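You operate a simulated robot arm through the tools that you are given. There is no shell and no other tool.

You are at the controls of a simulated two-armed robot. One attempt, no reset.

TASK
Take the pink bundle that says "DAY" from the top of the steel stand and leave it on the clear patch beside the black chase. Put two of the brass dice from the top of the white-topped desk on the top of the long bench. Stack the ticket carton that says "week" from the top of the narrow wooden bench on top of the ticket carton that says "parcel". Stack the taped pack marked "blue" from the top of the white-topped desk on top of the taped pack labelled "grey". Fetch the gripped numbering box marked "UP" from the top of the short wooden bench and set it on the steel table of the press. Any order will do. Set down upright: pink bundle, gripped numbering box.

The check looks at the end state, three seconds after you hand in, the way a careful person would. Anything else that was tipped, shoved, dropped, spilled or broken makes it a failure.

THE ROBOT
Two 7-joint arms with two-finger parallel grippers on one trunk, on a base that drives. Base frame: it is fixed to the floor where the robot stands at the start and does not move with it; the origin is under the middle of the robot, x ahead of it, y to its left, z up. Readings come in m, rad, newtons and seconds.
The left shoulder is at the start at [0.02, 0.17, 1.178], the right one opposite. With the tool pointing down near the work surface each hand reaches from about 0.1 to 0.66 m from the robot's upright axis, wherever it stands, measured 20 degrees to its own side. Places, roughly: brass die [-1, 1, 1]; clear patch beside the black chase (20x26 cm) [3.04, 0.18, 0.88]; gripped numbering box [-1.5, 4, 1]; pink bundle [0.5, 0, 0.75]; steel table of the press (91x15 cm) [2.58, 2.28, 1]; taped pack [-0.5, 1.75, 1]; ticket carton [-1.25, 2, 1]; top of the long bench [2.3, -0.4, 0.9]. Payload 3.8 kg a hand.
Tool frame (each hand has its own): the origin (TCP) lies between the finger pads and is the grasp point; the fingertips stand 0.03 m ahead of it; z points along the fingers, y is the line along which they close. Largest opening 0.11 m; finger width 0.02, thickness 0.01; the body of the gripper, 0.048 by 0.112 m, starts 0.055 m behind the TCP.
Orientation is that of the tool frame in the base frame, as a unit quaternion [x, y, z, w]. With the fingers straight down and closing along the base's y, the tool's x points along the base's -x, its y along +y and its z along -z.

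THE INTERFACE
- The arms move only by the tool step_arm. It takes "left_deltas", "right_deltas" or both (then of equal length, played together; a hand with none holds still); each is one flat list of numbers, 7 for each row, row after row: the turn, a rotation vector about the tool's x, y, z in rad, then the shift along the tool's x, y, z in m, then the closure, from 0 (fully open) to 1 (shut). In form: [rx, ry, rz, dx, dy, dz, fingers, rx, ry, rz, dx, dy, dz, fingers, ...]. A call has 1 to 20 rows; each row is the pose to reach, as a shift and turn from the pose commanded when the call began, along the tool's axes at that moment. A row lasts 0.2 s, in which the tool goes at most 0.05 m and 0.15 rad; a call with a longer step from one row to the next is refused whole, and so is a gripper value outside its range. A pose out of reach is approached as far as the arm can. The call stops where the force on the tool passes 40 N (or 10 N more than at its start, if that is more) or the arm is blocked; 0.2 s more then pass. Each finger travels about 0.072 m/s and halts on what it meets, pressing with about 37 N; the grip force reading is that of the motor and also rises with nothing between the fingers. The clock runs only during rows and for 0.2 s after the last one: add rows that repeat a pose to give the fingers time. It gives the time, the measured TCP pose, the force on the tool (base axes), the opening and the grip force at its end, in the units of the frame above (readings bear some noise), with the torque about the TCP (base axes, N m) and any sound that the robot's microphone picked up.
- Cameras (640 x 400 px; columns grow to the right, rows downward): "scene" is now at [0.1094, 0.0038, 1.333]; the picture's right is [0.06, -1.00, 0.00], its down [-0.54, -0.03, -0.84] and it looks along [0.84, 0.05, -0.54] (base axes); focal length 282 px, centre (320, 200). "left" rides on the left gripper at [0.072, -0.017, -0.103] in its tool frame; the picture's right is [0.23, 0.97, 0.00], its down [-0.76, 0.18, -0.62] and it looks along [-0.61, 0.14, 0.78] (tool axes); focal length 222 px, centre (320, 200). "right" rides on the right gripper at [0.072, 0.017, -0.103] in its tool frame; the picture's right is [-0.23, 0.97, 0.00], its down [-0.76, -0.18, -0.62] and it looks along [-0.61, -0.14, 0.78] (tool axes); focal length 222 px, centre (320, 200). There is no depth. A picture from a camera that has moved, and an enlarged one, comes with that camera's place and axes in the base frame and with its lens.
- grab_frame(camera): a new picture of that camera. The clock stands still meanwhile.
- raise_lower(by): slides the trunk up (or, below 0, down) by that many m; the arms and the scene camera ride with it, the base frame stays. It gives what a move gives, with no picture.
- steer(legs): drives the robot by 1 to 6 legs, each [ahead, turn to the left] in m and rad, along the robot's own axes; the way and the turn of a leg run together, so that a leg with both is an arc; at most 1.5 m and 3.142 rad a leg. The arms and the cameras ride along, it lands a little off, and it stops where it bumps. It gives what a move gives.
- turn_head(pan, tilt): turns the head with the scene camera to pan (to the left, within 1.396 rad either way) and tilt (down, from -0.506 to 1.204), counted from straight ahead of the robot. It gives what a move gives.
- inspect(camera, box): a new picture of the part [left, top, right, bottom] of that camera's present view, enlarged. The clock stands still meanwhile.
- sign_off(): hands the job in; it is judged then, once.

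Places have to be worked out from the pictures, the camera data and where the tool is seen. Open the grippers and draw the arms clear of the work before you hand the job in, unless the task says otherwise.

The tools are called as name(argument=value, ...) on one line, values as JSON. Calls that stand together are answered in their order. step_arm: Moves the arms, as the interface text tells. Its arguments: {"type":"object","properties":{"left_deltas":{"type":"array","items":{"type":"number"}},"right_deltas":{"type":"array","items":{"type":"number"}}},"required":[]} The other tools are called the same way: raise_lower (by) slides the trunk up or down; steer (legs) drives the base; turn_head (pan, tilt) turns the head that bears the scene camera; grab_frame (camera) takes a picture; inspect (camera, box) takes an enlarged picture of a part of a camera's view; sign_off () hands the job in.

At the start:

```text
time: 0.0
left_tool_pos: [0.5068, 0.2907, 1.1196]
left_tcp_rot: [-0.001, 1.0, -0.001, 0.0]
left_ft_force: [0.3, 0.5, 0.6]
left_torque: [0.01, 0.0, -0.01]
left_finger_gap: 0.11
left_grasp_force: 0.1
right_tool_pos: [0.5396, -0.1556, 1.1071]
right_tcp_rot: [0.001, 1.0, 0.0, 0.0]
right_ft_force: [0.8, -0.3, 0.7]
right_torque: [0.02, 0.0, 0.0]
right_finger_gap: 0.1099
right_grasp_force: 0.1
trunk travel left (down, up): [-0.275, 0.295]
robot x, y, heading: [-0.0003, 0.0021, 0.002]
head pan, tilt: [0.058, 0.565]
```

scene: 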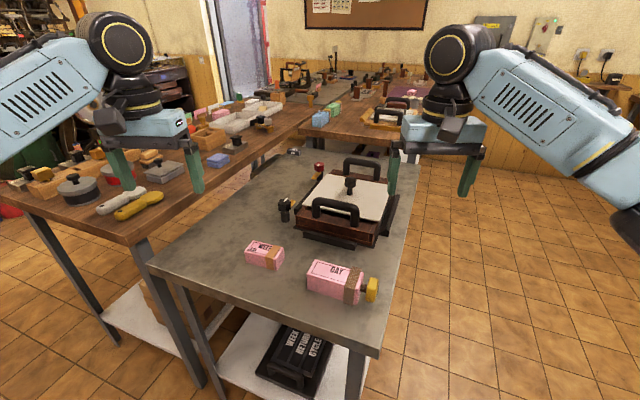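
right: 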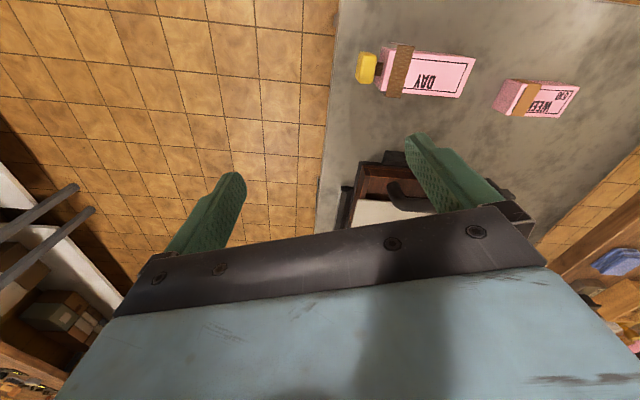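
left: 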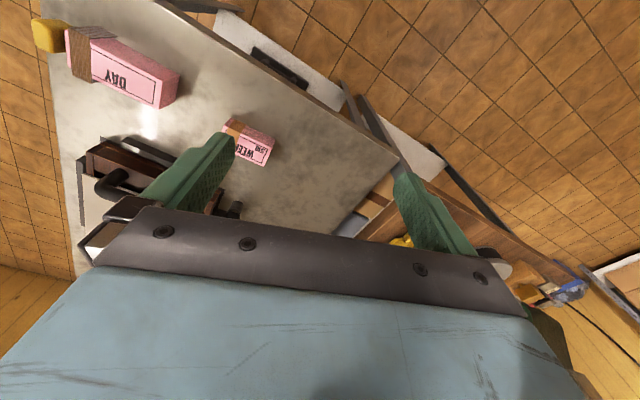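

The start pictures show the steel stand ahead with a pink "DAY" bundle and a smaller pink "WEEK" bundle. I look closer at it first.

inspect(camera="scene", box=[220, 220, 420, 345])

inspect(camera="scene", box=[180, 40, 500, 240])

inspect(camera="right", box=[320, 0, 640, 200])

```text
3.20 times, centred on (320, 282) of scene
camera zoom: at [0.1094, 0.0038, 1.333], right [0.06, -1.0, 0.0], down [-0.54, -0.03, -0.84], along [0.84, 0.05, -0.54], focal length 901 px, centre (320, -64)
```

zoom: 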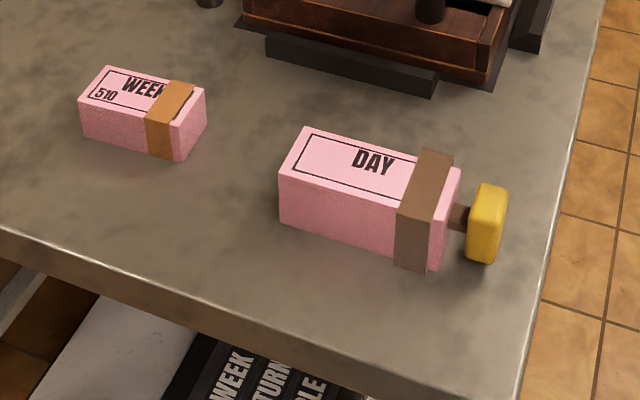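

```text
2.00 times, centred on (340, 140) of scene
camera zoom: at [0.1094, 0.0038, 1.333], right [0.06, -1.0, 0.0], down [-0.54, -0.03, -0.84], along [0.84, 0.05, -0.54], focal length 563 px, centre (280, 320)
```

zoom: 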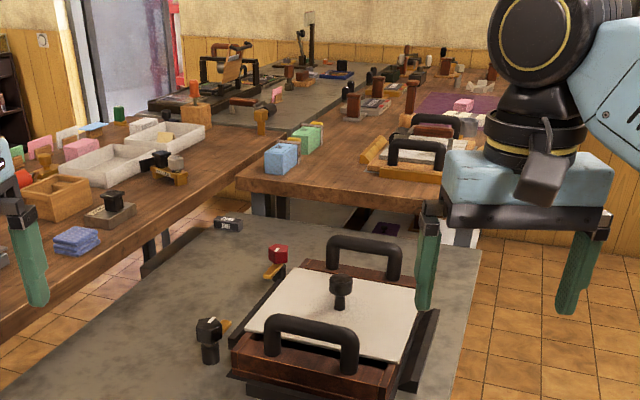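

```text
2.00 times, centred on (480, 100) of right
camera zoom: at [0.4686, -0.1386, 1.2097], right [0.23, 0.97, 0.0], down [0.76, -0.18, 0.62], along [0.61, -0.14, -0.78], focal length 444 px, centre (0, 400)
```

zoom: 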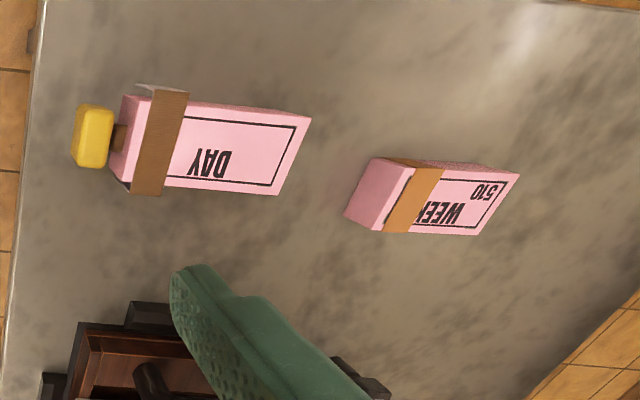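

The bundle top is near z 0.85 at about (0.55, 0.0), and its size is about 12 x 4.7 x 4.3 cm with a yellow knob at its right end. Before moving I survey the room with the head.

turn_head(pan=1.2, tilt=0.3)

grab_frame(camera="scene")

turn_head(pan=0.5, tilt=0.3)

grab_frame(camera="scene")

turn_head(pan=-0.5, tilt=0.4)

grab_frame(camera="scene")

turn_head(pan=-1.3, tilt=0.4)

grab_frame(camera="scene")

```text
time: 1.4
left_tool_pos: [0.5062, 0.2917, 1.1193]
left_tcp_rot: [0.001, 1.0, 0.0, 0.0]
left_ft_force: [0.6, 0.8, -0.2]
left_torque: [-0.01, 0.0, -0.02]
left_finger_gap: 0.1098
left_grasp_force: 0.1
right_tool_pos: [0.5401, -0.1547, 1.1054]
right_tcp_rot: [0.0, 1.0, 0.0, 0.0]
right_ft_force: [0.9, 0.8, -0.1]
right_torque: [-0.02, -0.01, -0.04]
right_finger_gap: 0.11
right_grasp_force: 0.0
trunk travel left (down, up): [-0.275, 0.295]
robot x, y, heading: [0.0008, -0.0, 0.003]
head pan, tilt: [1.201, 0.3]
```

```text
taken
camera scene: at [0.054, 0.0856, 1.3575], right [0.93, -0.36, 0.0], down [-0.11, -0.28, -0.96], along [0.35, 0.89, -0.3], focal length 282 px, centre (320, 200)
```

scene: 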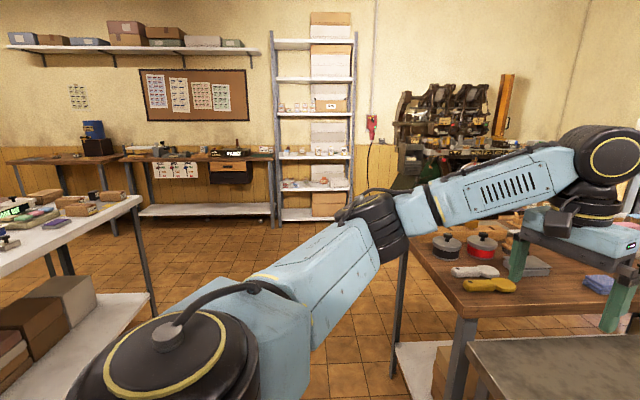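

```text
time: 2.4
left_tool_pos: [0.5067, 0.2911, 1.1184]
left_tcp_rot: [0.0, 1.0, 0.0, 0.0]
left_ft_force: [-0.1, -0.1, 0.3]
left_torque: [0.0, -0.02, 0.02]
left_finger_gap: 0.1097
left_grasp_force: 0.1
right_tool_pos: [0.5398, -0.1543, 1.1058]
right_tcp_rot: [0.0, 1.0, 0.001, 0.0]
right_ft_force: [-0.6, 0.0, 0.0]
right_torque: [-0.02, -0.01, 0.0]
right_finger_gap: 0.11
right_grasp_force: 0.0
trunk travel left (down, up): [-0.275, 0.295]
robot x, y, heading: [0.0029, 0.0021, 0.002]
head pan, tilt: [0.499, 0.3]
```

```text
taken
camera scene: at [0.1021, 0.0434, 1.3575], right [0.48, -0.88, 0.0], down [-0.26, -0.14, -0.96], along [0.84, 0.46, -0.3], focal length 282 px, centre (320, 200)
```

scene: 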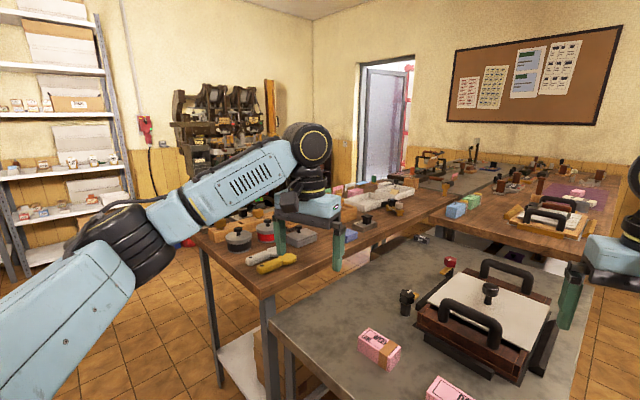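

```text
time: 3.7
left_tool_pos: [0.5068, 0.2912, 1.1202]
left_tcp_rot: [0.0, 1.0, 0.0, 0.0]
left_ft_force: [-0.1, 0.1, 0.1]
left_torque: [-0.02, -0.02, 0.01]
left_finger_gap: 0.11
left_grasp_force: 0.1
right_tool_pos: [0.5401, -0.154, 1.1057]
right_tcp_rot: [0.0, 1.0, 0.0, 0.0]
right_ft_force: [-0.1, 0.2, -0.4]
right_torque: [0.01, -0.02, 0.05]
right_finger_gap: 0.11
right_grasp_force: 0.1
trunk travel left (down, up): [-0.275, 0.295]
robot x, y, heading: [-0.0029, 0.0006, -0.002]
head pan, tilt: [-0.499, 0.4]
```

```text
taken
camera scene: at [0.1016, -0.0457, 1.3482], right [-0.48, -0.88, 0.0], down [-0.34, 0.19, -0.92], along [0.81, -0.44, -0.39], focal length 282 px, centre (320, 200)
```

scene: 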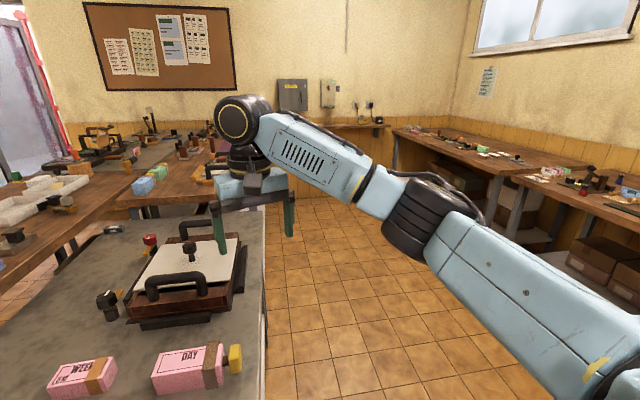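

```text
time: 4.8
left_tool_pos: [0.5059, 0.2912, 1.1184]
left_tcp_rot: [0.0, 1.0, 0.0, 0.0]
left_ft_force: [0.4, 0.0, -0.3]
left_torque: [-0.01, -0.01, -0.04]
left_finger_gap: 0.1101
left_grasp_force: 0.1
right_tool_pos: [0.5398, -0.1543, 1.106]
right_tcp_rot: [0.0, 1.0, 0.0, 0.0]
right_ft_force: [-0.2, 0.5, -0.2]
right_torque: [-0.01, 0.03, 0.01]
right_finger_gap: 0.1101
right_grasp_force: 0.0
trunk travel left (down, up): [-0.275, 0.295]
robot x, y, heading: [-0.0015, -0.0017, -0.001]
head pan, tilt: [-1.3, 0.4]
```

```text
taken
camera scene: at [0.045, -0.0906, 1.3482], right [-0.96, -0.27, 0.0], down [-0.1, 0.37, -0.92], along [0.25, -0.89, -0.39], focal length 282 px, centre (320, 200)
```

scene: 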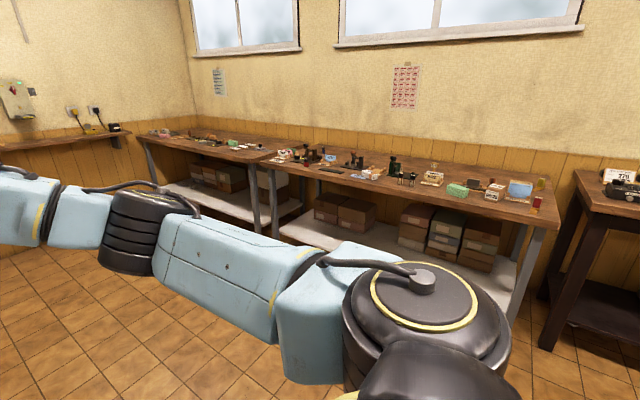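

The whole room seems turned about -18° to my frame, with the stand and long bench in line, the desk behind-left and an aisle on the right. I raise the trunk for clearance and look as far back as the head allows on both sides.

raise_lower(by=0.2)

turn_head(pan=1.39, tilt=0.6)

grab_frame(camera="scene")

turn_head(pan=0.2, tilt=0.35)

grab_frame(camera="scene")

inspect(camera="scene", box=[160, 40, 480, 240])

```text
time: 7.0
left_tool_pos: [0.506, 0.2904, 1.3204]
left_tcp_rot: [0.0, 1.0, 0.0, -0.001]
left_ft_force: [-0.3, -0.8, -0.7]
left_torque: [-0.01, -0.01, 0.0]
left_finger_gap: 0.1103
left_grasp_force: 0.0
right_tool_pos: [0.5407, -0.1544, 1.3054]
right_tcp_rot: [0.0, 1.0, 0.0, 0.0]
right_ft_force: [0.0, -0.3, 0.2]
right_torque: [-0.02, 0.03, -0.01]
right_finger_gap: 0.1101
right_grasp_force: 0.1
trunk travel left (down, up): [-0.475, 0.095]
robot x, y, heading: [0.0026, -0.0002, -0.003]
head pan, tilt: [-1.3, 0.4]
```

```text
time: 9.4
left_tool_pos: [0.5057, 0.2899, 1.3186]
left_tcp_rot: [0.0, 1.0, -0.001, 0.0]
left_ft_force: [0.6, -0.6, -0.2]
left_torque: [0.02, 0.03, -0.01]
left_finger_gap: 0.1104
left_grasp_force: 0.1
right_tool_pos: [0.5393, -0.1547, 1.3061]
right_tcp_rot: [0.0, 1.0, -0.001, 0.0]
right_ft_force: [-0.1, 0.3, -0.4]
right_torque: [0.03, 0.01, 0.03]
right_finger_gap: 0.1097
right_grasp_force: 0.0
trunk travel left (down, up): [-0.475, 0.095]
robot x, y, heading: [0.0001, 0.0022, -0.0]
head pan, tilt: [1.389, 0.6]
```

```text
taken
camera scene: at [0.0362, 0.0855, 1.53], right [0.98, -0.18, 0.0], down [-0.1, -0.56, -0.83], along [0.15, 0.81, -0.56], focal length 282 px, centre (320, 200)
```

scene: 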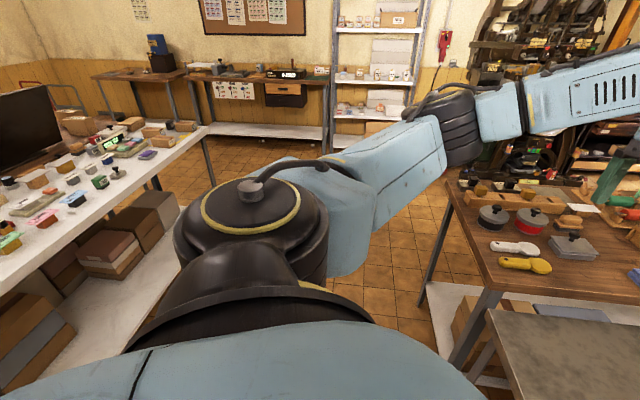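

```text
time: 10.8
left_tool_pos: [0.5065, 0.2915, 1.3193]
left_tcp_rot: [0.0, 1.0, 0.0, 0.0]
left_ft_force: [-0.5, -0.4, -0.5]
left_torque: [0.02, -0.02, -0.03]
left_finger_gap: 0.1099
left_grasp_force: 0.0
right_tool_pos: [0.54, -0.1551, 1.3068]
right_tcp_rot: [0.0, 1.0, 0.0, 0.0]
right_ft_force: [0.1, 0.3, 0.0]
right_torque: [0.02, -0.04, -0.02]
right_finger_gap: 0.1101
right_grasp_force: 0.1
trunk travel left (down, up): [-0.475, 0.095]
robot x, y, heading: [-0.0028, 0.0012, -0.003]
head pan, tilt: [0.201, 0.351]
```

```text
taken
camera scene: at [0.1114, 0.0172, 1.5528], right [0.2, -0.98, 0.0], down [-0.34, -0.07, -0.94], along [0.92, 0.19, -0.34], focal length 282 px, centre (320, 200)
```

scene: 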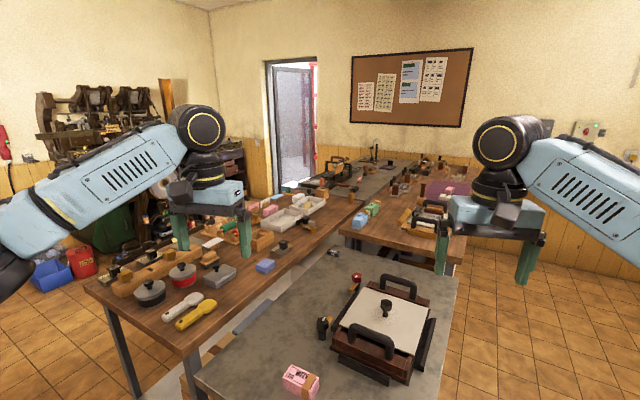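

```text
2.00 times, centred on (320, 140) of scene
camera zoom: at [0.1114, 0.0172, 1.5528], right [0.2, -0.98, 0.0], down [-0.34, -0.07, -0.94], along [0.92, 0.19, -0.34], focal length 563 px, centre (320, 320)
```

zoom: 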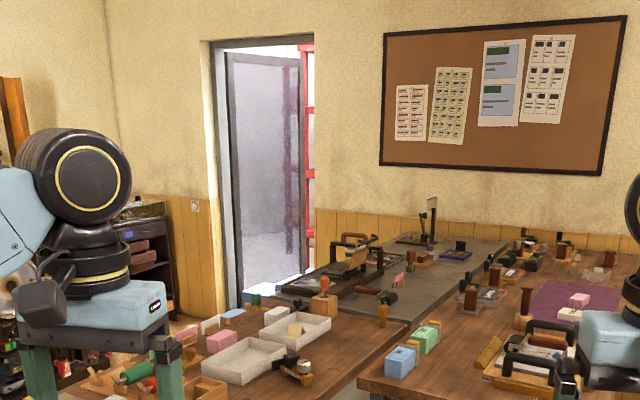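

The desk's front edge lies about 0.93 m behind me along the room axis, with a 1.35 m gap between desk and left bench. I back up a little, turn left, drive into the gap and face the desk.

steer(legs=[[-0.2, 0], [0, 1.462], [0.7, 0], [0, 1.364]])

turn_head(pan=0.0, tilt=0.5)

grab_frame(camera="scene")

grab_frame(camera="right")

grab_frame(camera="left")

```text
time: 22.7
left_tool_pos: [-0.6856, 0.5784, 1.3188]
left_tcp_rot: [0.986, -0.168, 0.0, 0.0]
left_ft_force: [-0.8, 0.2, -0.1]
left_torque: [0.0, 0.06, 0.0]
left_finger_gap: 0.1102
left_grasp_force: 0.1
right_tool_pos: [-0.5686, 1.0104, 1.3069]
right_tcp_rot: [0.986, -0.169, 0.0, 0.0]
right_ft_force: [0.2, -0.2, -0.2]
right_torque: [-0.01, 0.02, 0.01]
right_finger_gap: 0.1101
right_grasp_force: 0.1
trunk travel left (down, up): [-0.475, 0.095]
robot x, y, heading: [-0.1109, 0.684, 2.802]
head pan, tilt: [0.201, 0.351]
```

```text
time: 23.4
left_tool_pos: [-0.686, 0.5789, 1.3182]
left_tcp_rot: [0.986, -0.169, 0.0, 0.0]
left_ft_force: [-0.7, 0.4, -0.1]
left_torque: [0.01, -0.02, -0.04]
left_finger_gap: 0.1099
left_grasp_force: 0.0
right_tool_pos: [-0.5699, 1.0111, 1.306]
right_tcp_rot: [0.986, -0.168, 0.0, 0.0]
right_ft_force: [-0.6, -0.4, 0.1]
right_torque: [0.04, 0.0, 0.01]
right_finger_gap: 0.1098
right_grasp_force: 0.1
trunk travel left (down, up): [-0.475, 0.095]
robot x, y, heading: [-0.1125, 0.6882, 2.806]
head pan, tilt: [0.0, 0.499]
```

```text
taken
camera scene: at [-0.2179, 0.7212, 1.5391], right [0.33, 0.94, 0.0], down [0.45, -0.16, -0.88], along [-0.83, 0.29, -0.48], focal length 282 px, centre (320, 200)
```

scene: 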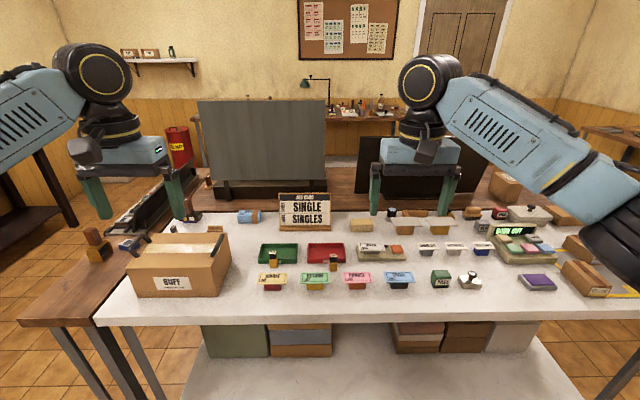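

```text
taken
camera right: at [-0.5057, 0.9703, 1.4097], right [-0.54, -0.84, 0.0], down [-0.66, 0.42, 0.62], along [-0.53, 0.34, -0.78], focal length 222 px, centre (320, 200)
```

right: 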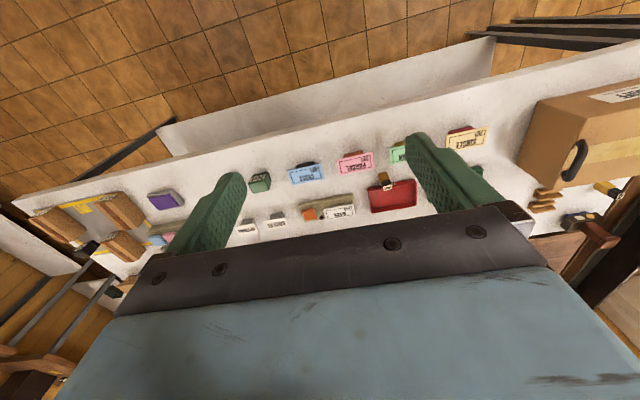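

```text
taken
camera left: at [-0.6109, 0.5705, 1.4224], right [-0.11, -0.99, 0.0], down [-0.78, 0.09, 0.62], along [-0.62, 0.07, -0.78], focal length 222 px, centre (320, 200)
```

left: 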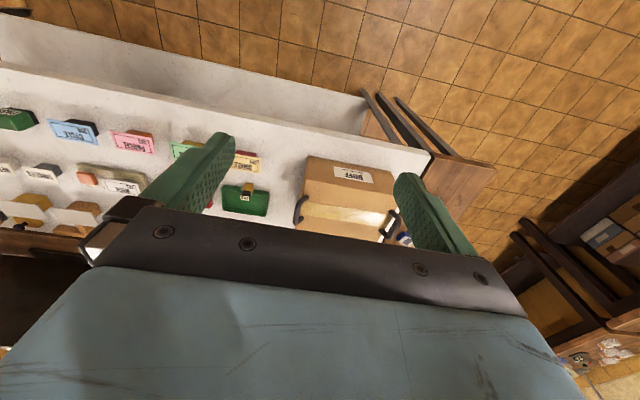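

I am facing the white-topped desk now. I enlarge the parts of its top to find the brass dice and the packs.

inspect(camera="scene", box=[240, 190, 440, 315])

inspect(camera="scene", box=[420, 180, 640, 317])

inspect(camera="scene", box=[60, 170, 320, 332])

```text
3.20 times, centred on (340, 252) of scene
camera zoom: at [-0.2179, 0.7212, 1.5391], right [0.33, 0.94, 0.0], down [0.45, -0.16, -0.88], along [-0.83, 0.29, -0.48], focal length 901 px, centre (256, 32)
```

zoom: 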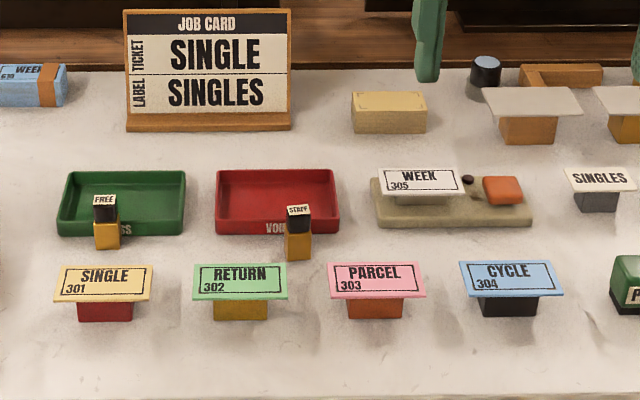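

```text
2.91 times, centred on (530, 248) of scene
camera zoom: at [-0.2179, 0.7212, 1.5391], right [0.33, 0.94, 0.0], down [0.45, -0.16, -0.88], along [-0.83, 0.29, -0.48], focal length 819 px, centre (-291, 59)
```

zoom: 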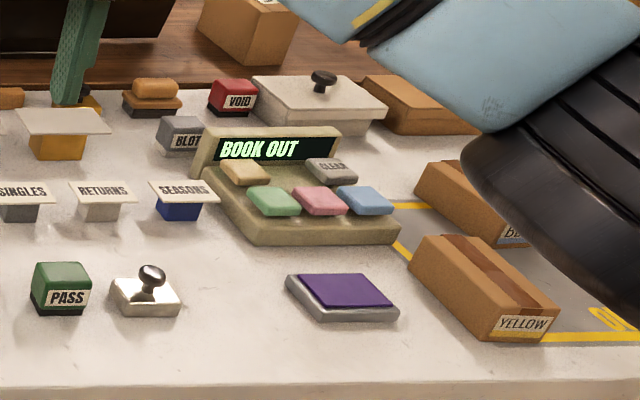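

```text
2.46 times, centred on (190, 251) of scene
camera zoom: at [-0.2179, 0.7212, 1.5391], right [0.33, 0.94, 0.0], down [0.45, -0.16, -0.88], along [-0.83, 0.29, -0.48], focal length 693 px, centre (640, 74)
```

zoom: 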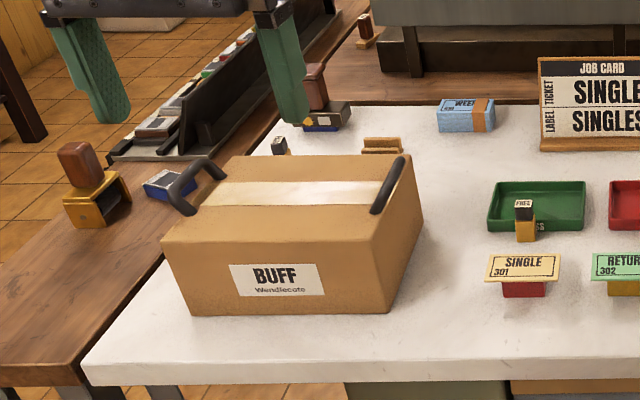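

Two small brass pieces with "FREE" and "STAFF" tops stand by the green and red trays. I zoom in further to make sure what they are.

inspect(camera="scene", box=[255, 235, 355, 297])

inspect(camera="scene", box=[150, 195, 250, 257])

inspect(camera="scene", box=[350, 195, 470, 270])

inspect(camera="scene", box=[520, 190, 640, 265])

```text
6.40 times, centred on (305, 266) of scene
camera zoom: at [-0.2179, 0.7212, 1.5391], right [0.33, 0.94, 0.0], down [0.45, -0.16, -0.88], along [-0.83, 0.29, -0.48], focal length 1801 px, centre (416, -222)
```

zoom: 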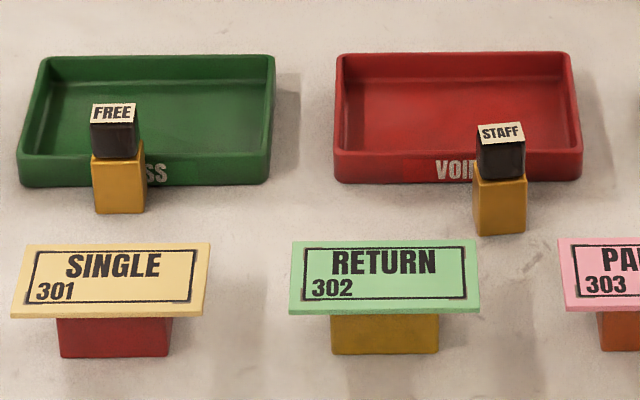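

```text
6.40 times, centred on (200, 226) of scene
camera zoom: at [-0.2179, 0.7212, 1.5391], right [0.33, 0.94, 0.0], down [0.45, -0.16, -0.88], along [-0.83, 0.29, -0.48], focal length 1801 px, centre (1088, 34)
```

zoom: 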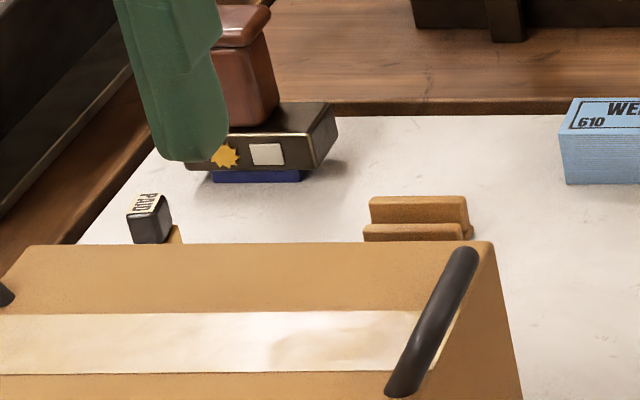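

```text
5.33 times, centred on (410, 232) of scene
camera zoom: at [-0.2179, 0.7212, 1.5391], right [0.33, 0.94, 0.0], down [0.45, -0.16, -0.88], along [-0.83, 0.29, -0.48], focal length 1501 px, centre (-160, 27)
```

zoom: 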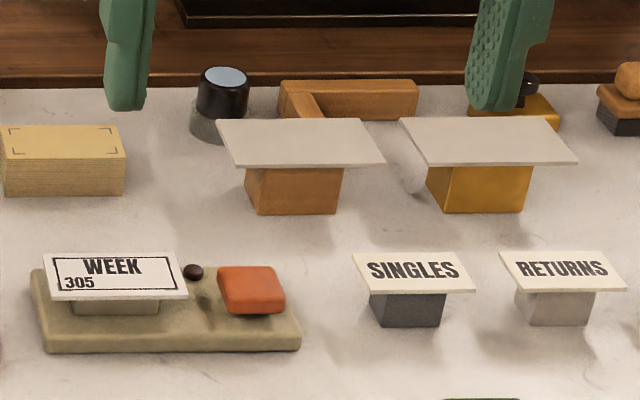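

```text
5.33 times, centred on (580, 228) of scene
camera zoom: at [-0.2179, 0.7212, 1.5391], right [0.33, 0.94, 0.0], down [0.45, -0.16, -0.88], along [-0.83, 0.29, -0.48], focal length 1501 px, centre (-1067, 53)
```

zoom: 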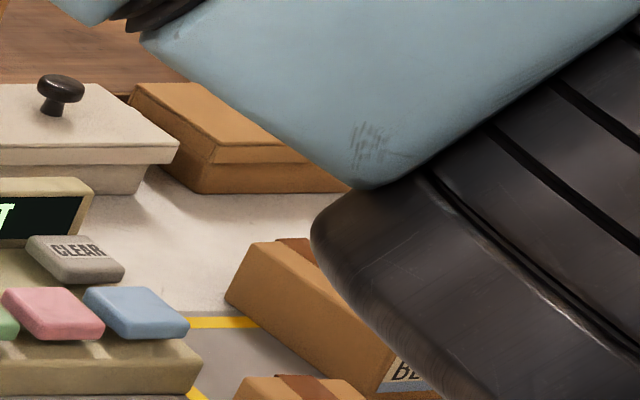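

Three dice are seen: FREE, STAFF and PAID (behind the BUFF box). FREE and STAFF are well open; I zoom the hand cameras on them to triangulate the desk height.

inspect(camera="right", box=[330, 120, 490, 220])

inspect(camera="left", box=[160, 120, 320, 220])

inspect(camera="right", box=[0, 150, 240, 300])

```text
4.00 times, centred on (410, 170) of right
camera zoom: at [-0.5057, 0.9703, 1.4097], right [-0.54, -0.84, 0.0], down [-0.66, 0.42, 0.62], along [-0.53, 0.34, -0.78], focal length 888 px, centre (-40, 320)
```

zoom: 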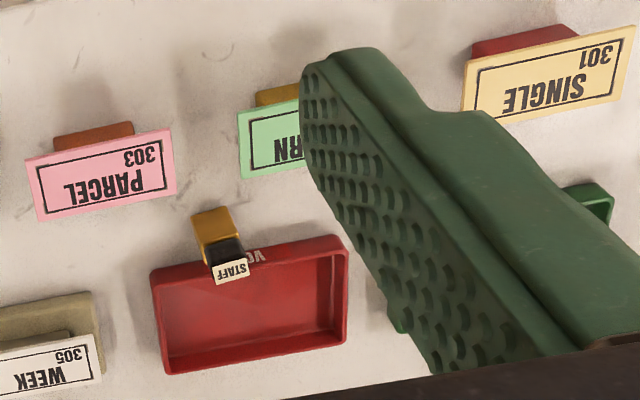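

```text
4.00 times, centred on (240, 170) of left
camera zoom: at [-0.6109, 0.5705, 1.4224], right [-0.11, -0.99, 0.0], down [-0.78, 0.09, 0.62], along [-0.62, 0.07, -0.78], focal length 888 px, centre (640, 320)
```

zoom: 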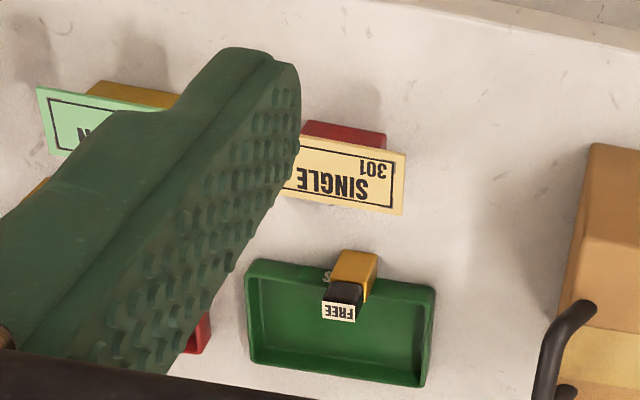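

```text
2.67 times, centred on (120, 225) of right
camera zoom: at [-0.5057, 0.9703, 1.4097], right [-0.54, -0.84, 0.0], down [-0.66, 0.42, 0.62], along [-0.53, 0.34, -0.78], focal length 592 px, centre (853, 133)
```

zoom: 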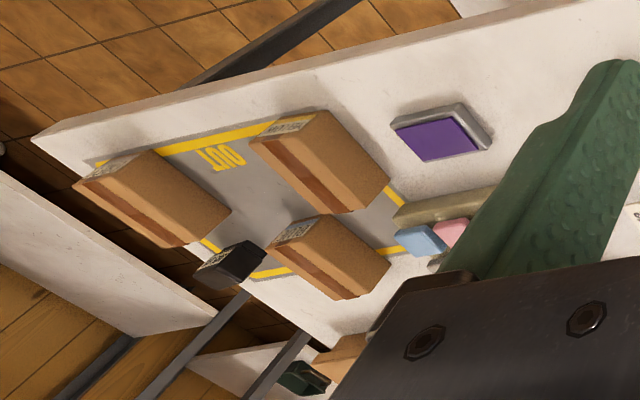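

Triangulation puts the STAFF die top at about (-0.890, 1.002, 0.933) and FREE at (-0.973, 0.819), desk top near z 0.88, desk edge 0.64 m from my axis. I tilt the head down to see my own base front before driving closer.

turn_head(pan=0.0, tilt=1.2)

grab_frame(camera="scene")

```text
time: 24.5
left_tool_pos: [-0.6854, 0.579, 1.3184]
left_tcp_rot: [0.986, -0.168, 0.001, 0.0]
left_ft_force: [0.6, 0.4, 0.0]
left_torque: [0.0, 0.01, 0.03]
left_finger_gap: 0.1102
left_grasp_force: 0.1
right_tool_pos: [-0.57, 1.0107, 1.3057]
right_tcp_rot: [0.986, -0.168, 0.001, 0.001]
right_ft_force: [0.8, -0.3, -0.5]
right_torque: [0.01, 0.02, 0.0]
right_finger_gap: 0.11
right_grasp_force: 0.1
trunk travel left (down, up): [-0.475, 0.095]
robot x, y, heading: [-0.114, 0.6823, 2.8]
head pan, tilt: [0.0, 1.201]
```

```text
taken
camera scene: at [-0.1849, 0.7095, 1.4854], right [0.33, 0.94, 0.0], down [0.88, -0.31, -0.36], along [-0.34, 0.12, -0.93], focal length 282 px, centre (320, 200)
```

scene: 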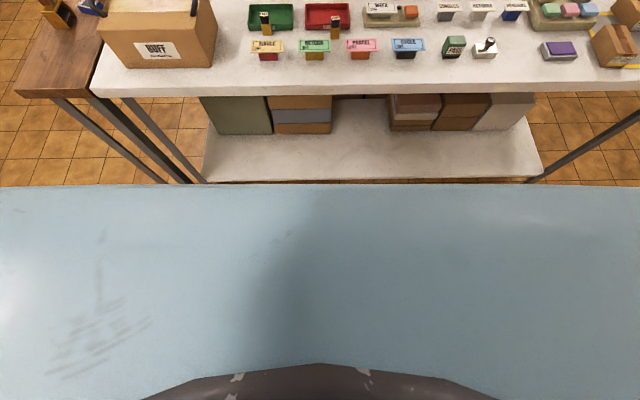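

The base itself is hidden, but I know the start stood 0.40 m from the stand edge, so I will keep that distance. First I go along the desk to the taped packs at its right end and look.

steer(legs=[[0, -1.462], [0.97, 0], [0, 1.488]])

turn_head(pan=0.0, tilt=0.6)

grab_frame(camera="scene")

grab_frame(camera="right")

grab_frame(camera="left")

```text
time: 36.8
left_tool_pos: [-0.4499, 1.4749, 1.3204]
left_tcp_rot: [0.991, -0.131, 0.0, 0.0]
left_ft_force: [0.4, 0.0, 0.8]
left_torque: [-0.01, 0.0, -0.03]
left_finger_gap: 0.11
left_grasp_force: 0.1
right_tool_pos: [-0.3655, 1.9141, 1.3053]
right_tcp_rot: [0.991, -0.132, -0.001, -0.001]
right_ft_force: [0.1, 0.1, 0.1]
right_torque: [-0.04, -0.05, -0.05]
right_finger_gap: 0.1099
right_grasp_force: 0.1
trunk travel left (down, up): [-0.475, 0.095]
robot x, y, heading: [0.1087, 1.6219, 2.878]
head pan, tilt: [0.0, 1.201]
```

```text
time: 37.8
left_tool_pos: [-0.4512, 1.4751, 1.3191]
left_tcp_rot: [0.991, -0.133, 0.0, 0.0]
left_ft_force: [0.2, 0.2, 0.6]
left_torque: [-0.01, -0.01, 0.04]
left_finger_gap: 0.1098
left_grasp_force: 0.1
right_tool_pos: [-0.3662, 1.9137, 1.3059]
right_tcp_rot: [0.991, -0.132, 0.0, 0.0]
right_ft_force: [-0.1, 0.1, 0.0]
right_torque: [-0.01, -0.02, -0.04]
right_finger_gap: 0.1102
right_grasp_force: 0.0
trunk travel left (down, up): [-0.475, 0.095]
robot x, y, heading: [0.1154, 1.6236, 2.878]
head pan, tilt: [0.0, 0.6]
```

```text
taken
camera scene: at [0.008, 1.6502, 1.5299], right [0.26, 0.96, 0.0], down [0.55, -0.15, -0.82], along [-0.8, 0.22, -0.57], focal length 282 px, centre (320, 200)
```

scene: 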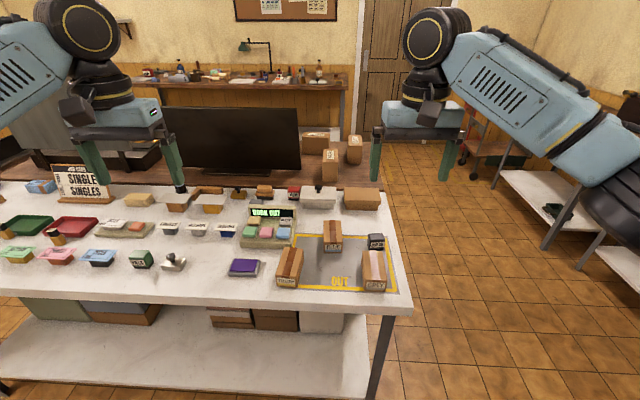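

```text
taken
camera right: at [-0.2996, 1.8782, 1.4096], right [-0.47, -0.88, 0.0], down [-0.69, 0.37, 0.62], along [-0.55, 0.3, -0.78], focal length 222 px, centre (320, 200)
```

right: 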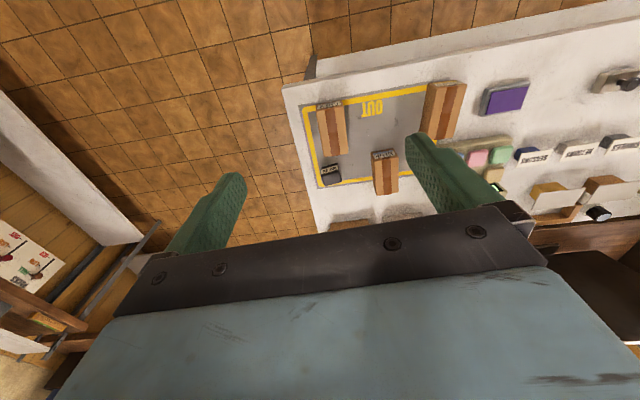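

```text
taken
camera left: at [-0.3754, 1.4719, 1.4224], right [-0.04, -1.0, 0.0], down [-0.78, 0.03, 0.62], along [-0.62, 0.02, -0.78], focal length 222 px, centre (320, 200)
```

left: 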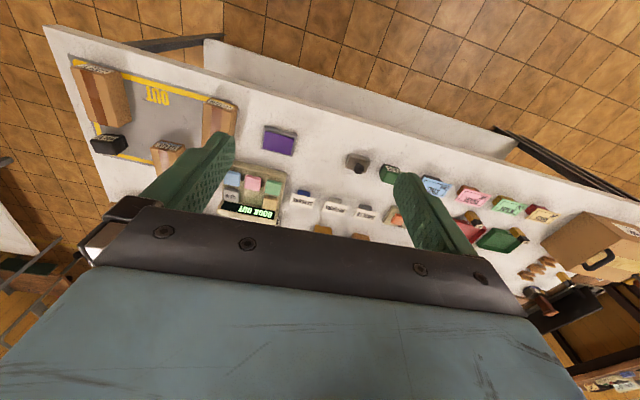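

The three taped packs lie on the marked mat; behind the desk the cartons stand on the narrow wooden bench. I zoom in on both.

inspect(camera="scene", box=[240, 190, 420, 302])

inspect(camera="scene", box=[270, 110, 390, 185])

inspect(camera="right", box=[280, 70, 480, 195])

inspect(camera="left", box=[50, 40, 250, 165])

```text
3.56 times, centred on (330, 246) of scene
camera zoom: at [0.008, 1.6502, 1.5299], right [0.26, 0.96, 0.0], down [0.55, -0.15, -0.82], along [-0.8, 0.22, -0.57], focal length 1001 px, centre (284, 36)
```

zoom: 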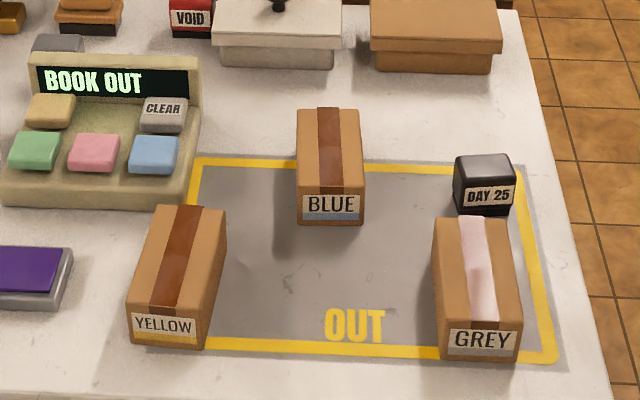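

```text
5.33 times, centred on (330, 148) of scene
camera zoom: at [0.008, 1.6502, 1.5299], right [0.26, 0.96, 0.0], down [0.55, -0.15, -0.82], along [-0.8, 0.22, -0.57], focal length 1501 px, centre (267, 480)
```

zoom: 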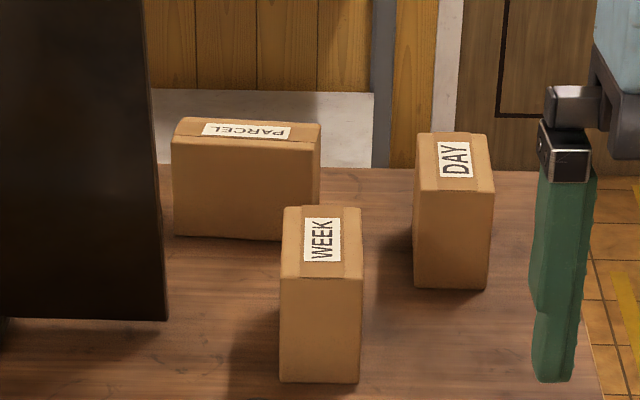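

```text
3.20 times, centred on (380, 132) of right
camera zoom: at [-0.2996, 1.8782, 1.4096], right [-0.47, -0.88, 0.0], down [-0.69, 0.37, 0.62], along [-0.55, 0.3, -0.78], focal length 711 px, centre (128, 416)
```

zoom: 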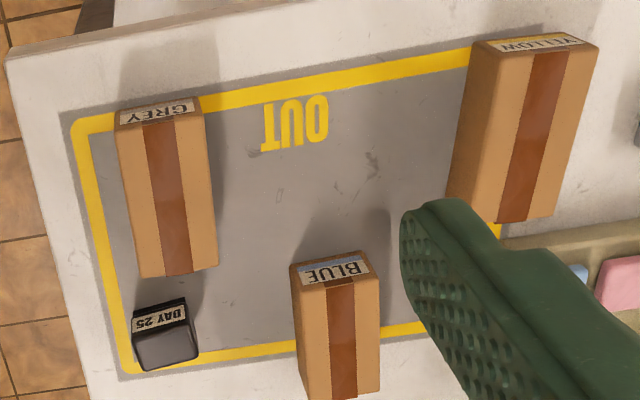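

```text
3.20 times, centred on (150, 102) of left
camera zoom: at [-0.3754, 1.4719, 1.4224], right [-0.04, -1.0, 0.0], down [-0.78, 0.03, 0.62], along [-0.62, 0.02, -0.78], focal length 711 px, centre (864, 512)
```

zoom: 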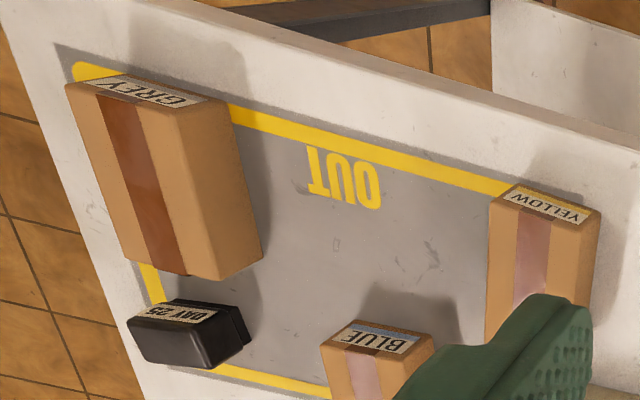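

BLUE's centre is about (-0.664, 1.879), GREY's about (-0.491, 1.945), both about 12x5.8x3.7 cm with their long axis at heading ~2.83; tops near z 0.917. I shift 0.16 m to the left along the desk and then drive up to it so that the right arm reaches both.

steer(legs=[[0, -1.622], [-0.16, 0], [0, 1.57]])

```text
time: 47.1
left_tool_pos: [-0.5147, 1.3597, 1.3195]
left_tcp_rot: [0.986, -0.164, 0.0, 0.0]
left_ft_force: [1.0, -0.4, -0.2]
left_torque: [-0.02, 0.0, 0.0]
left_finger_gap: 0.1101
left_grasp_force: 0.0
right_tool_pos: [-0.4012, 1.7913, 1.3063]
right_tcp_rot: [0.986, -0.164, 0.0, 0.0]
right_ft_force: [-0.3, 0.2, -0.2]
right_torque: [0.0, 0.01, -0.02]
right_finger_gap: 0.1101
right_grasp_force: 0.0
trunk travel left (down, up): [-0.475, 0.095]
robot x, y, heading: [0.0584, 1.4722, 2.817]
head pan, tilt: [0.0, 0.6]
```

I stand square before the desk, 0.56 m from its edge. I drive 0.18 m forward.

steer(legs=[[0.18, 0]])

turn_head(pan=-0.25, tilt=0.75)

grab_frame(camera="scene")

grab_frame(camera="right")

```text
time: 48.6
left_tool_pos: [-0.683, 1.4176, 1.3198]
left_tcp_rot: [0.987, -0.163, 0.0, 0.001]
left_ft_force: [-0.5, -0.3, 0.3]
left_torque: [-0.01, 0.02, -0.03]
left_finger_gap: 0.11
left_grasp_force: 0.1
right_tool_pos: [-0.5716, 1.8498, 1.3048]
right_tcp_rot: [0.986, -0.164, 0.001, 0.0]
right_ft_force: [0.0, 0.3, 0.0]
right_torque: [0.0, -0.01, 0.03]
right_finger_gap: 0.1101
right_grasp_force: 0.0
trunk travel left (down, up): [-0.475, 0.095]
robot x, y, heading: [-0.1114, 1.5288, 2.811]
head pan, tilt: [0.0, 0.6]
```

```text
time: 49.4
left_tool_pos: [-0.6831, 1.4174, 1.3189]
left_tcp_rot: [0.986, -0.164, -0.001, 0.0]
left_ft_force: [0.2, -0.6, -0.8]
left_torque: [-0.02, 0.04, 0.03]
left_finger_gap: 0.1101
left_grasp_force: 0.1
right_tool_pos: [-0.5702, 1.8489, 1.3071]
right_tcp_rot: [0.986, -0.164, 0.0, 0.0]
right_ft_force: [0.2, -0.2, 0.1]
right_torque: [0.04, 0.03, 0.0]
right_finger_gap: 0.1099
right_grasp_force: 0.2
trunk travel left (down, up): [-0.475, 0.095]
robot x, y, heading: [-0.1094, 1.5277, 2.806]
head pan, tilt: [-0.25, 0.75]
```

```text
taken
camera scene: at [-0.1993, 1.5789, 1.5172], right [0.55, 0.84, 0.0], down [0.57, -0.37, -0.73], along [-0.61, 0.4, -0.68], focal length 282 px, centre (320, 200)
```

scene: 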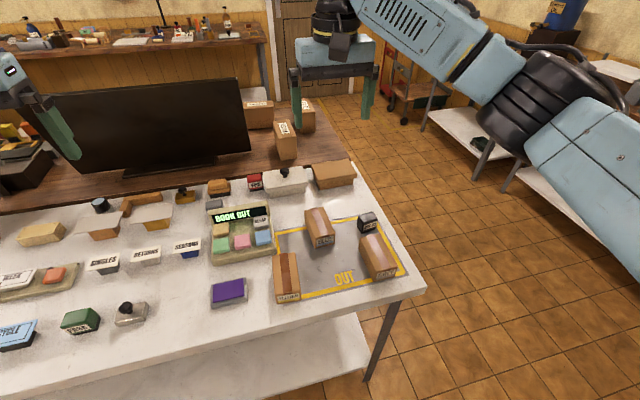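

```text
taken
camera right: at [-0.5061, 1.8094, 1.4099], right [-0.53, -0.85, 0.0], down [-0.66, 0.41, 0.62], along [-0.53, 0.33, -0.78], focal length 222 px, centre (320, 200)
```

right: 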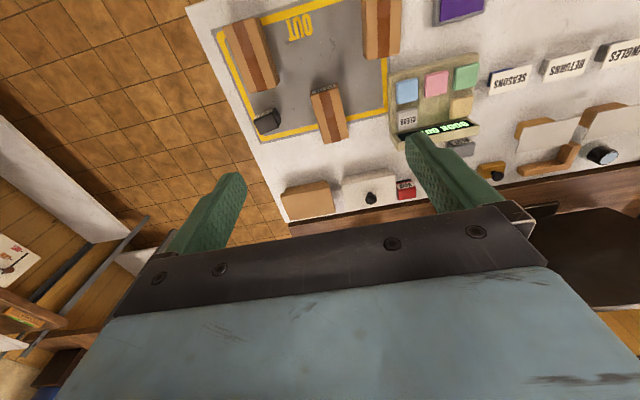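

No bump. I enlarge the packs from here to refine BLUE's and GREY's places.

inspect(camera="scene", box=[265, 190, 425, 290])

inspect(camera="right", box=[210, 0, 410, 125])

```text
4.00 times, centred on (345, 240) of scene
camera zoom: at [-0.1993, 1.5789, 1.5172], right [0.55, 0.84, 0.0], down [0.57, -0.37, -0.73], along [-0.61, 0.4, -0.68], focal length 1126 px, centre (220, 40)
```

zoom: 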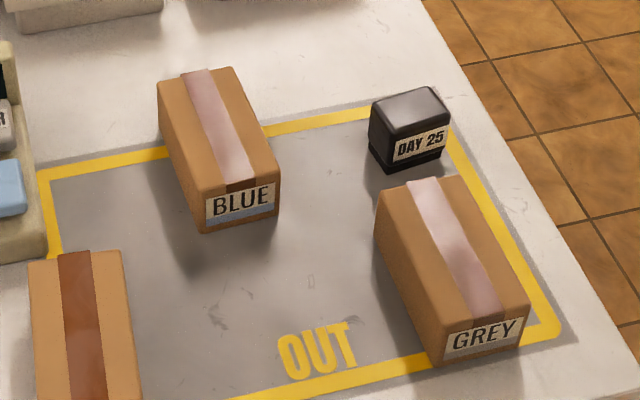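

```text
3.20 times, centred on (310, 62) of right
camera zoom: at [-0.5061, 1.8094, 1.4099], right [-0.53, -0.85, 0.0], down [-0.66, 0.41, 0.62], along [-0.53, 0.33, -0.78], focal length 711 px, centre (352, 640)
```

zoom: 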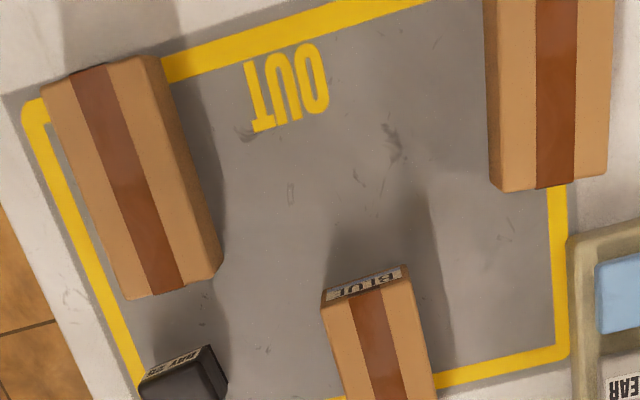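

BLUE's centre refines to (-0.661, 1.879) and GREY's to (-0.488, 1.946). I lower the trunk back by 0.2 m and check the hand pose.

raise_lower(by=-0.2)

step_arm(right_deltas=[0, 0, 0, -0.03, 0, 0.03, 0, 0, 0, 0, -0.06, 0, 0.06, 0, 0, 0, 0, -0.086, 0, 0.09, 0, 0, 0, 0, -0.086, 0, 0.12, 0, 0, 0, 0, -0.086, 0, 0.12, 0])

grab_frame(camera="scene")

grab_frame(camera="right")

```text
time: 51.6
left_tool_pos: [-0.6829, 1.4173, 1.1192]
left_tcp_rot: [0.986, -0.164, 0.0, 0.001]
left_ft_force: [0.5, 0.0, 0.5]
left_torque: [0.0, -0.02, 0.01]
left_finger_gap: 0.1102
left_grasp_force: 0.1
right_tool_pos: [-0.5699, 1.8487, 1.1075]
right_tcp_rot: [0.986, -0.164, 0.0, 0.0]
right_ft_force: [-0.1, -1.8, 0.3]
right_torque: [-0.01, 0.03, 0.0]
right_finger_gap: 0.1098
right_grasp_force: 0.1
trunk travel left (down, up): [-0.275, 0.295]
robot x, y, heading: [-0.1109, 1.5267, 2.81]
head pan, tilt: [-0.25, 0.75]
```

```text
time: 52.8
left_tool_pos: [-0.6828, 1.4168, 1.1194]
left_tcp_rot: [0.986, -0.165, 0.0, 0.0]
left_ft_force: [-0.5, -0.4, 0.2]
left_torque: [0.0, -0.01, 0.01]
left_finger_gap: 0.11
left_grasp_force: 0.1
right_tool_pos: [-0.6512, 1.8769, 0.9851]
right_tcp_rot: [0.987, -0.163, 0.0, 0.0]
right_ft_force: [0.2, -1.7, -0.2]
right_torque: [0.03, 0.02, 0.0]
right_finger_gap: 0.1097
right_grasp_force: 0.0
trunk travel left (down, up): [-0.275, 0.295]
robot x, y, heading: [-0.1111, 1.5288, 2.811]
head pan, tilt: [-0.25, 0.75]
```

```text
taken
camera scene: at [-0.1997, 1.5788, 1.3172], right [0.55, 0.84, 0.0], down [0.57, -0.37, -0.73], along [-0.61, 0.4, -0.68], focal length 282 px, centre (320, 200)
```

scene: 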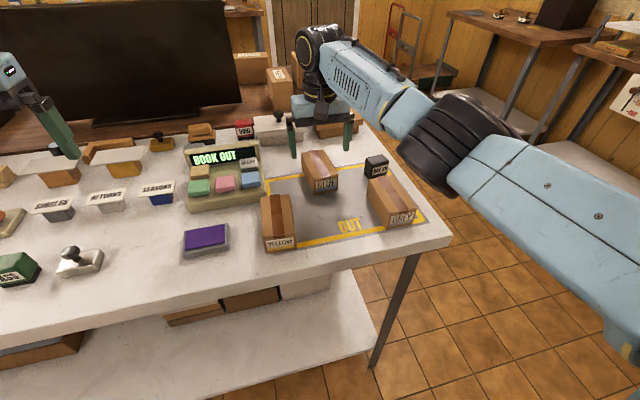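

```text
taken
camera right: at [-0.5862, 1.8362, 1.09], right [-0.53, -0.85, 0.0], down [-0.66, 0.41, 0.62], along [-0.53, 0.33, -0.78], focal length 222 px, centre (320, 200)
```

right: 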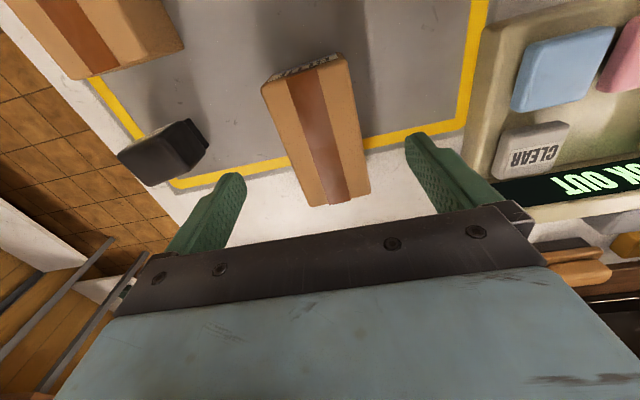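

The right camera shows the tool centred over BLUE (its top projects where the TCP falls). I descend 7 cm and close.

step_arm(right_deltas=[0, 0, 0, 0, 0, 0.035, 0, 0, 0, 0, 0, 0, 0.06, 0, 0, 0, 0, 0, 0, 0.07, 0, 0, 0, 0, 0, 0, 0.07, 1, 0, 0, 0, 0, 0, 0.07, 1, 0, 0, 0, 0, 0, 0.07, 1, 0, 0, 0, 0, 0, 0.07, 1])

grab_frame(camera="right")

```text
time: 54.4
left_tool_pos: [-0.6836, 1.4166, 1.1187]
left_tcp_rot: [0.986, -0.165, 0.0, 0.0]
left_ft_force: [-0.1, -0.6, 0.0]
left_torque: [0.01, -0.01, 0.03]
left_finger_gap: 0.1099
left_grasp_force: 0.0
right_tool_pos: [-0.651, 1.8761, 0.914]
right_tcp_rot: [0.987, -0.163, -0.001, 0.0]
right_ft_force: [-0.4, 0.1, 0.0]
right_torque: [-0.05, 0.11, 0.05]
right_finger_gap: 0.0607
right_grasp_force: 37.2
trunk travel left (down, up): [-0.275, 0.295]
robot x, y, heading: [-0.1097, 1.5275, 2.816]
head pan, tilt: [-0.25, 0.75]
```

```text
taken
camera right: at [-0.5868, 1.8362, 1.0185], right [-0.53, -0.85, 0.0], down [-0.66, 0.41, 0.62], along [-0.53, 0.33, -0.78], focal length 222 px, centre (320, 200)
```

right: 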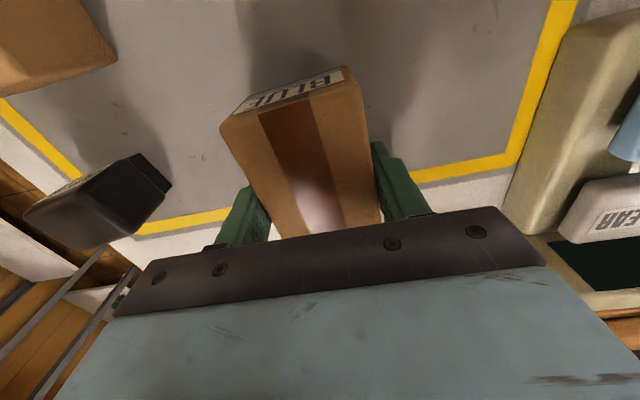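

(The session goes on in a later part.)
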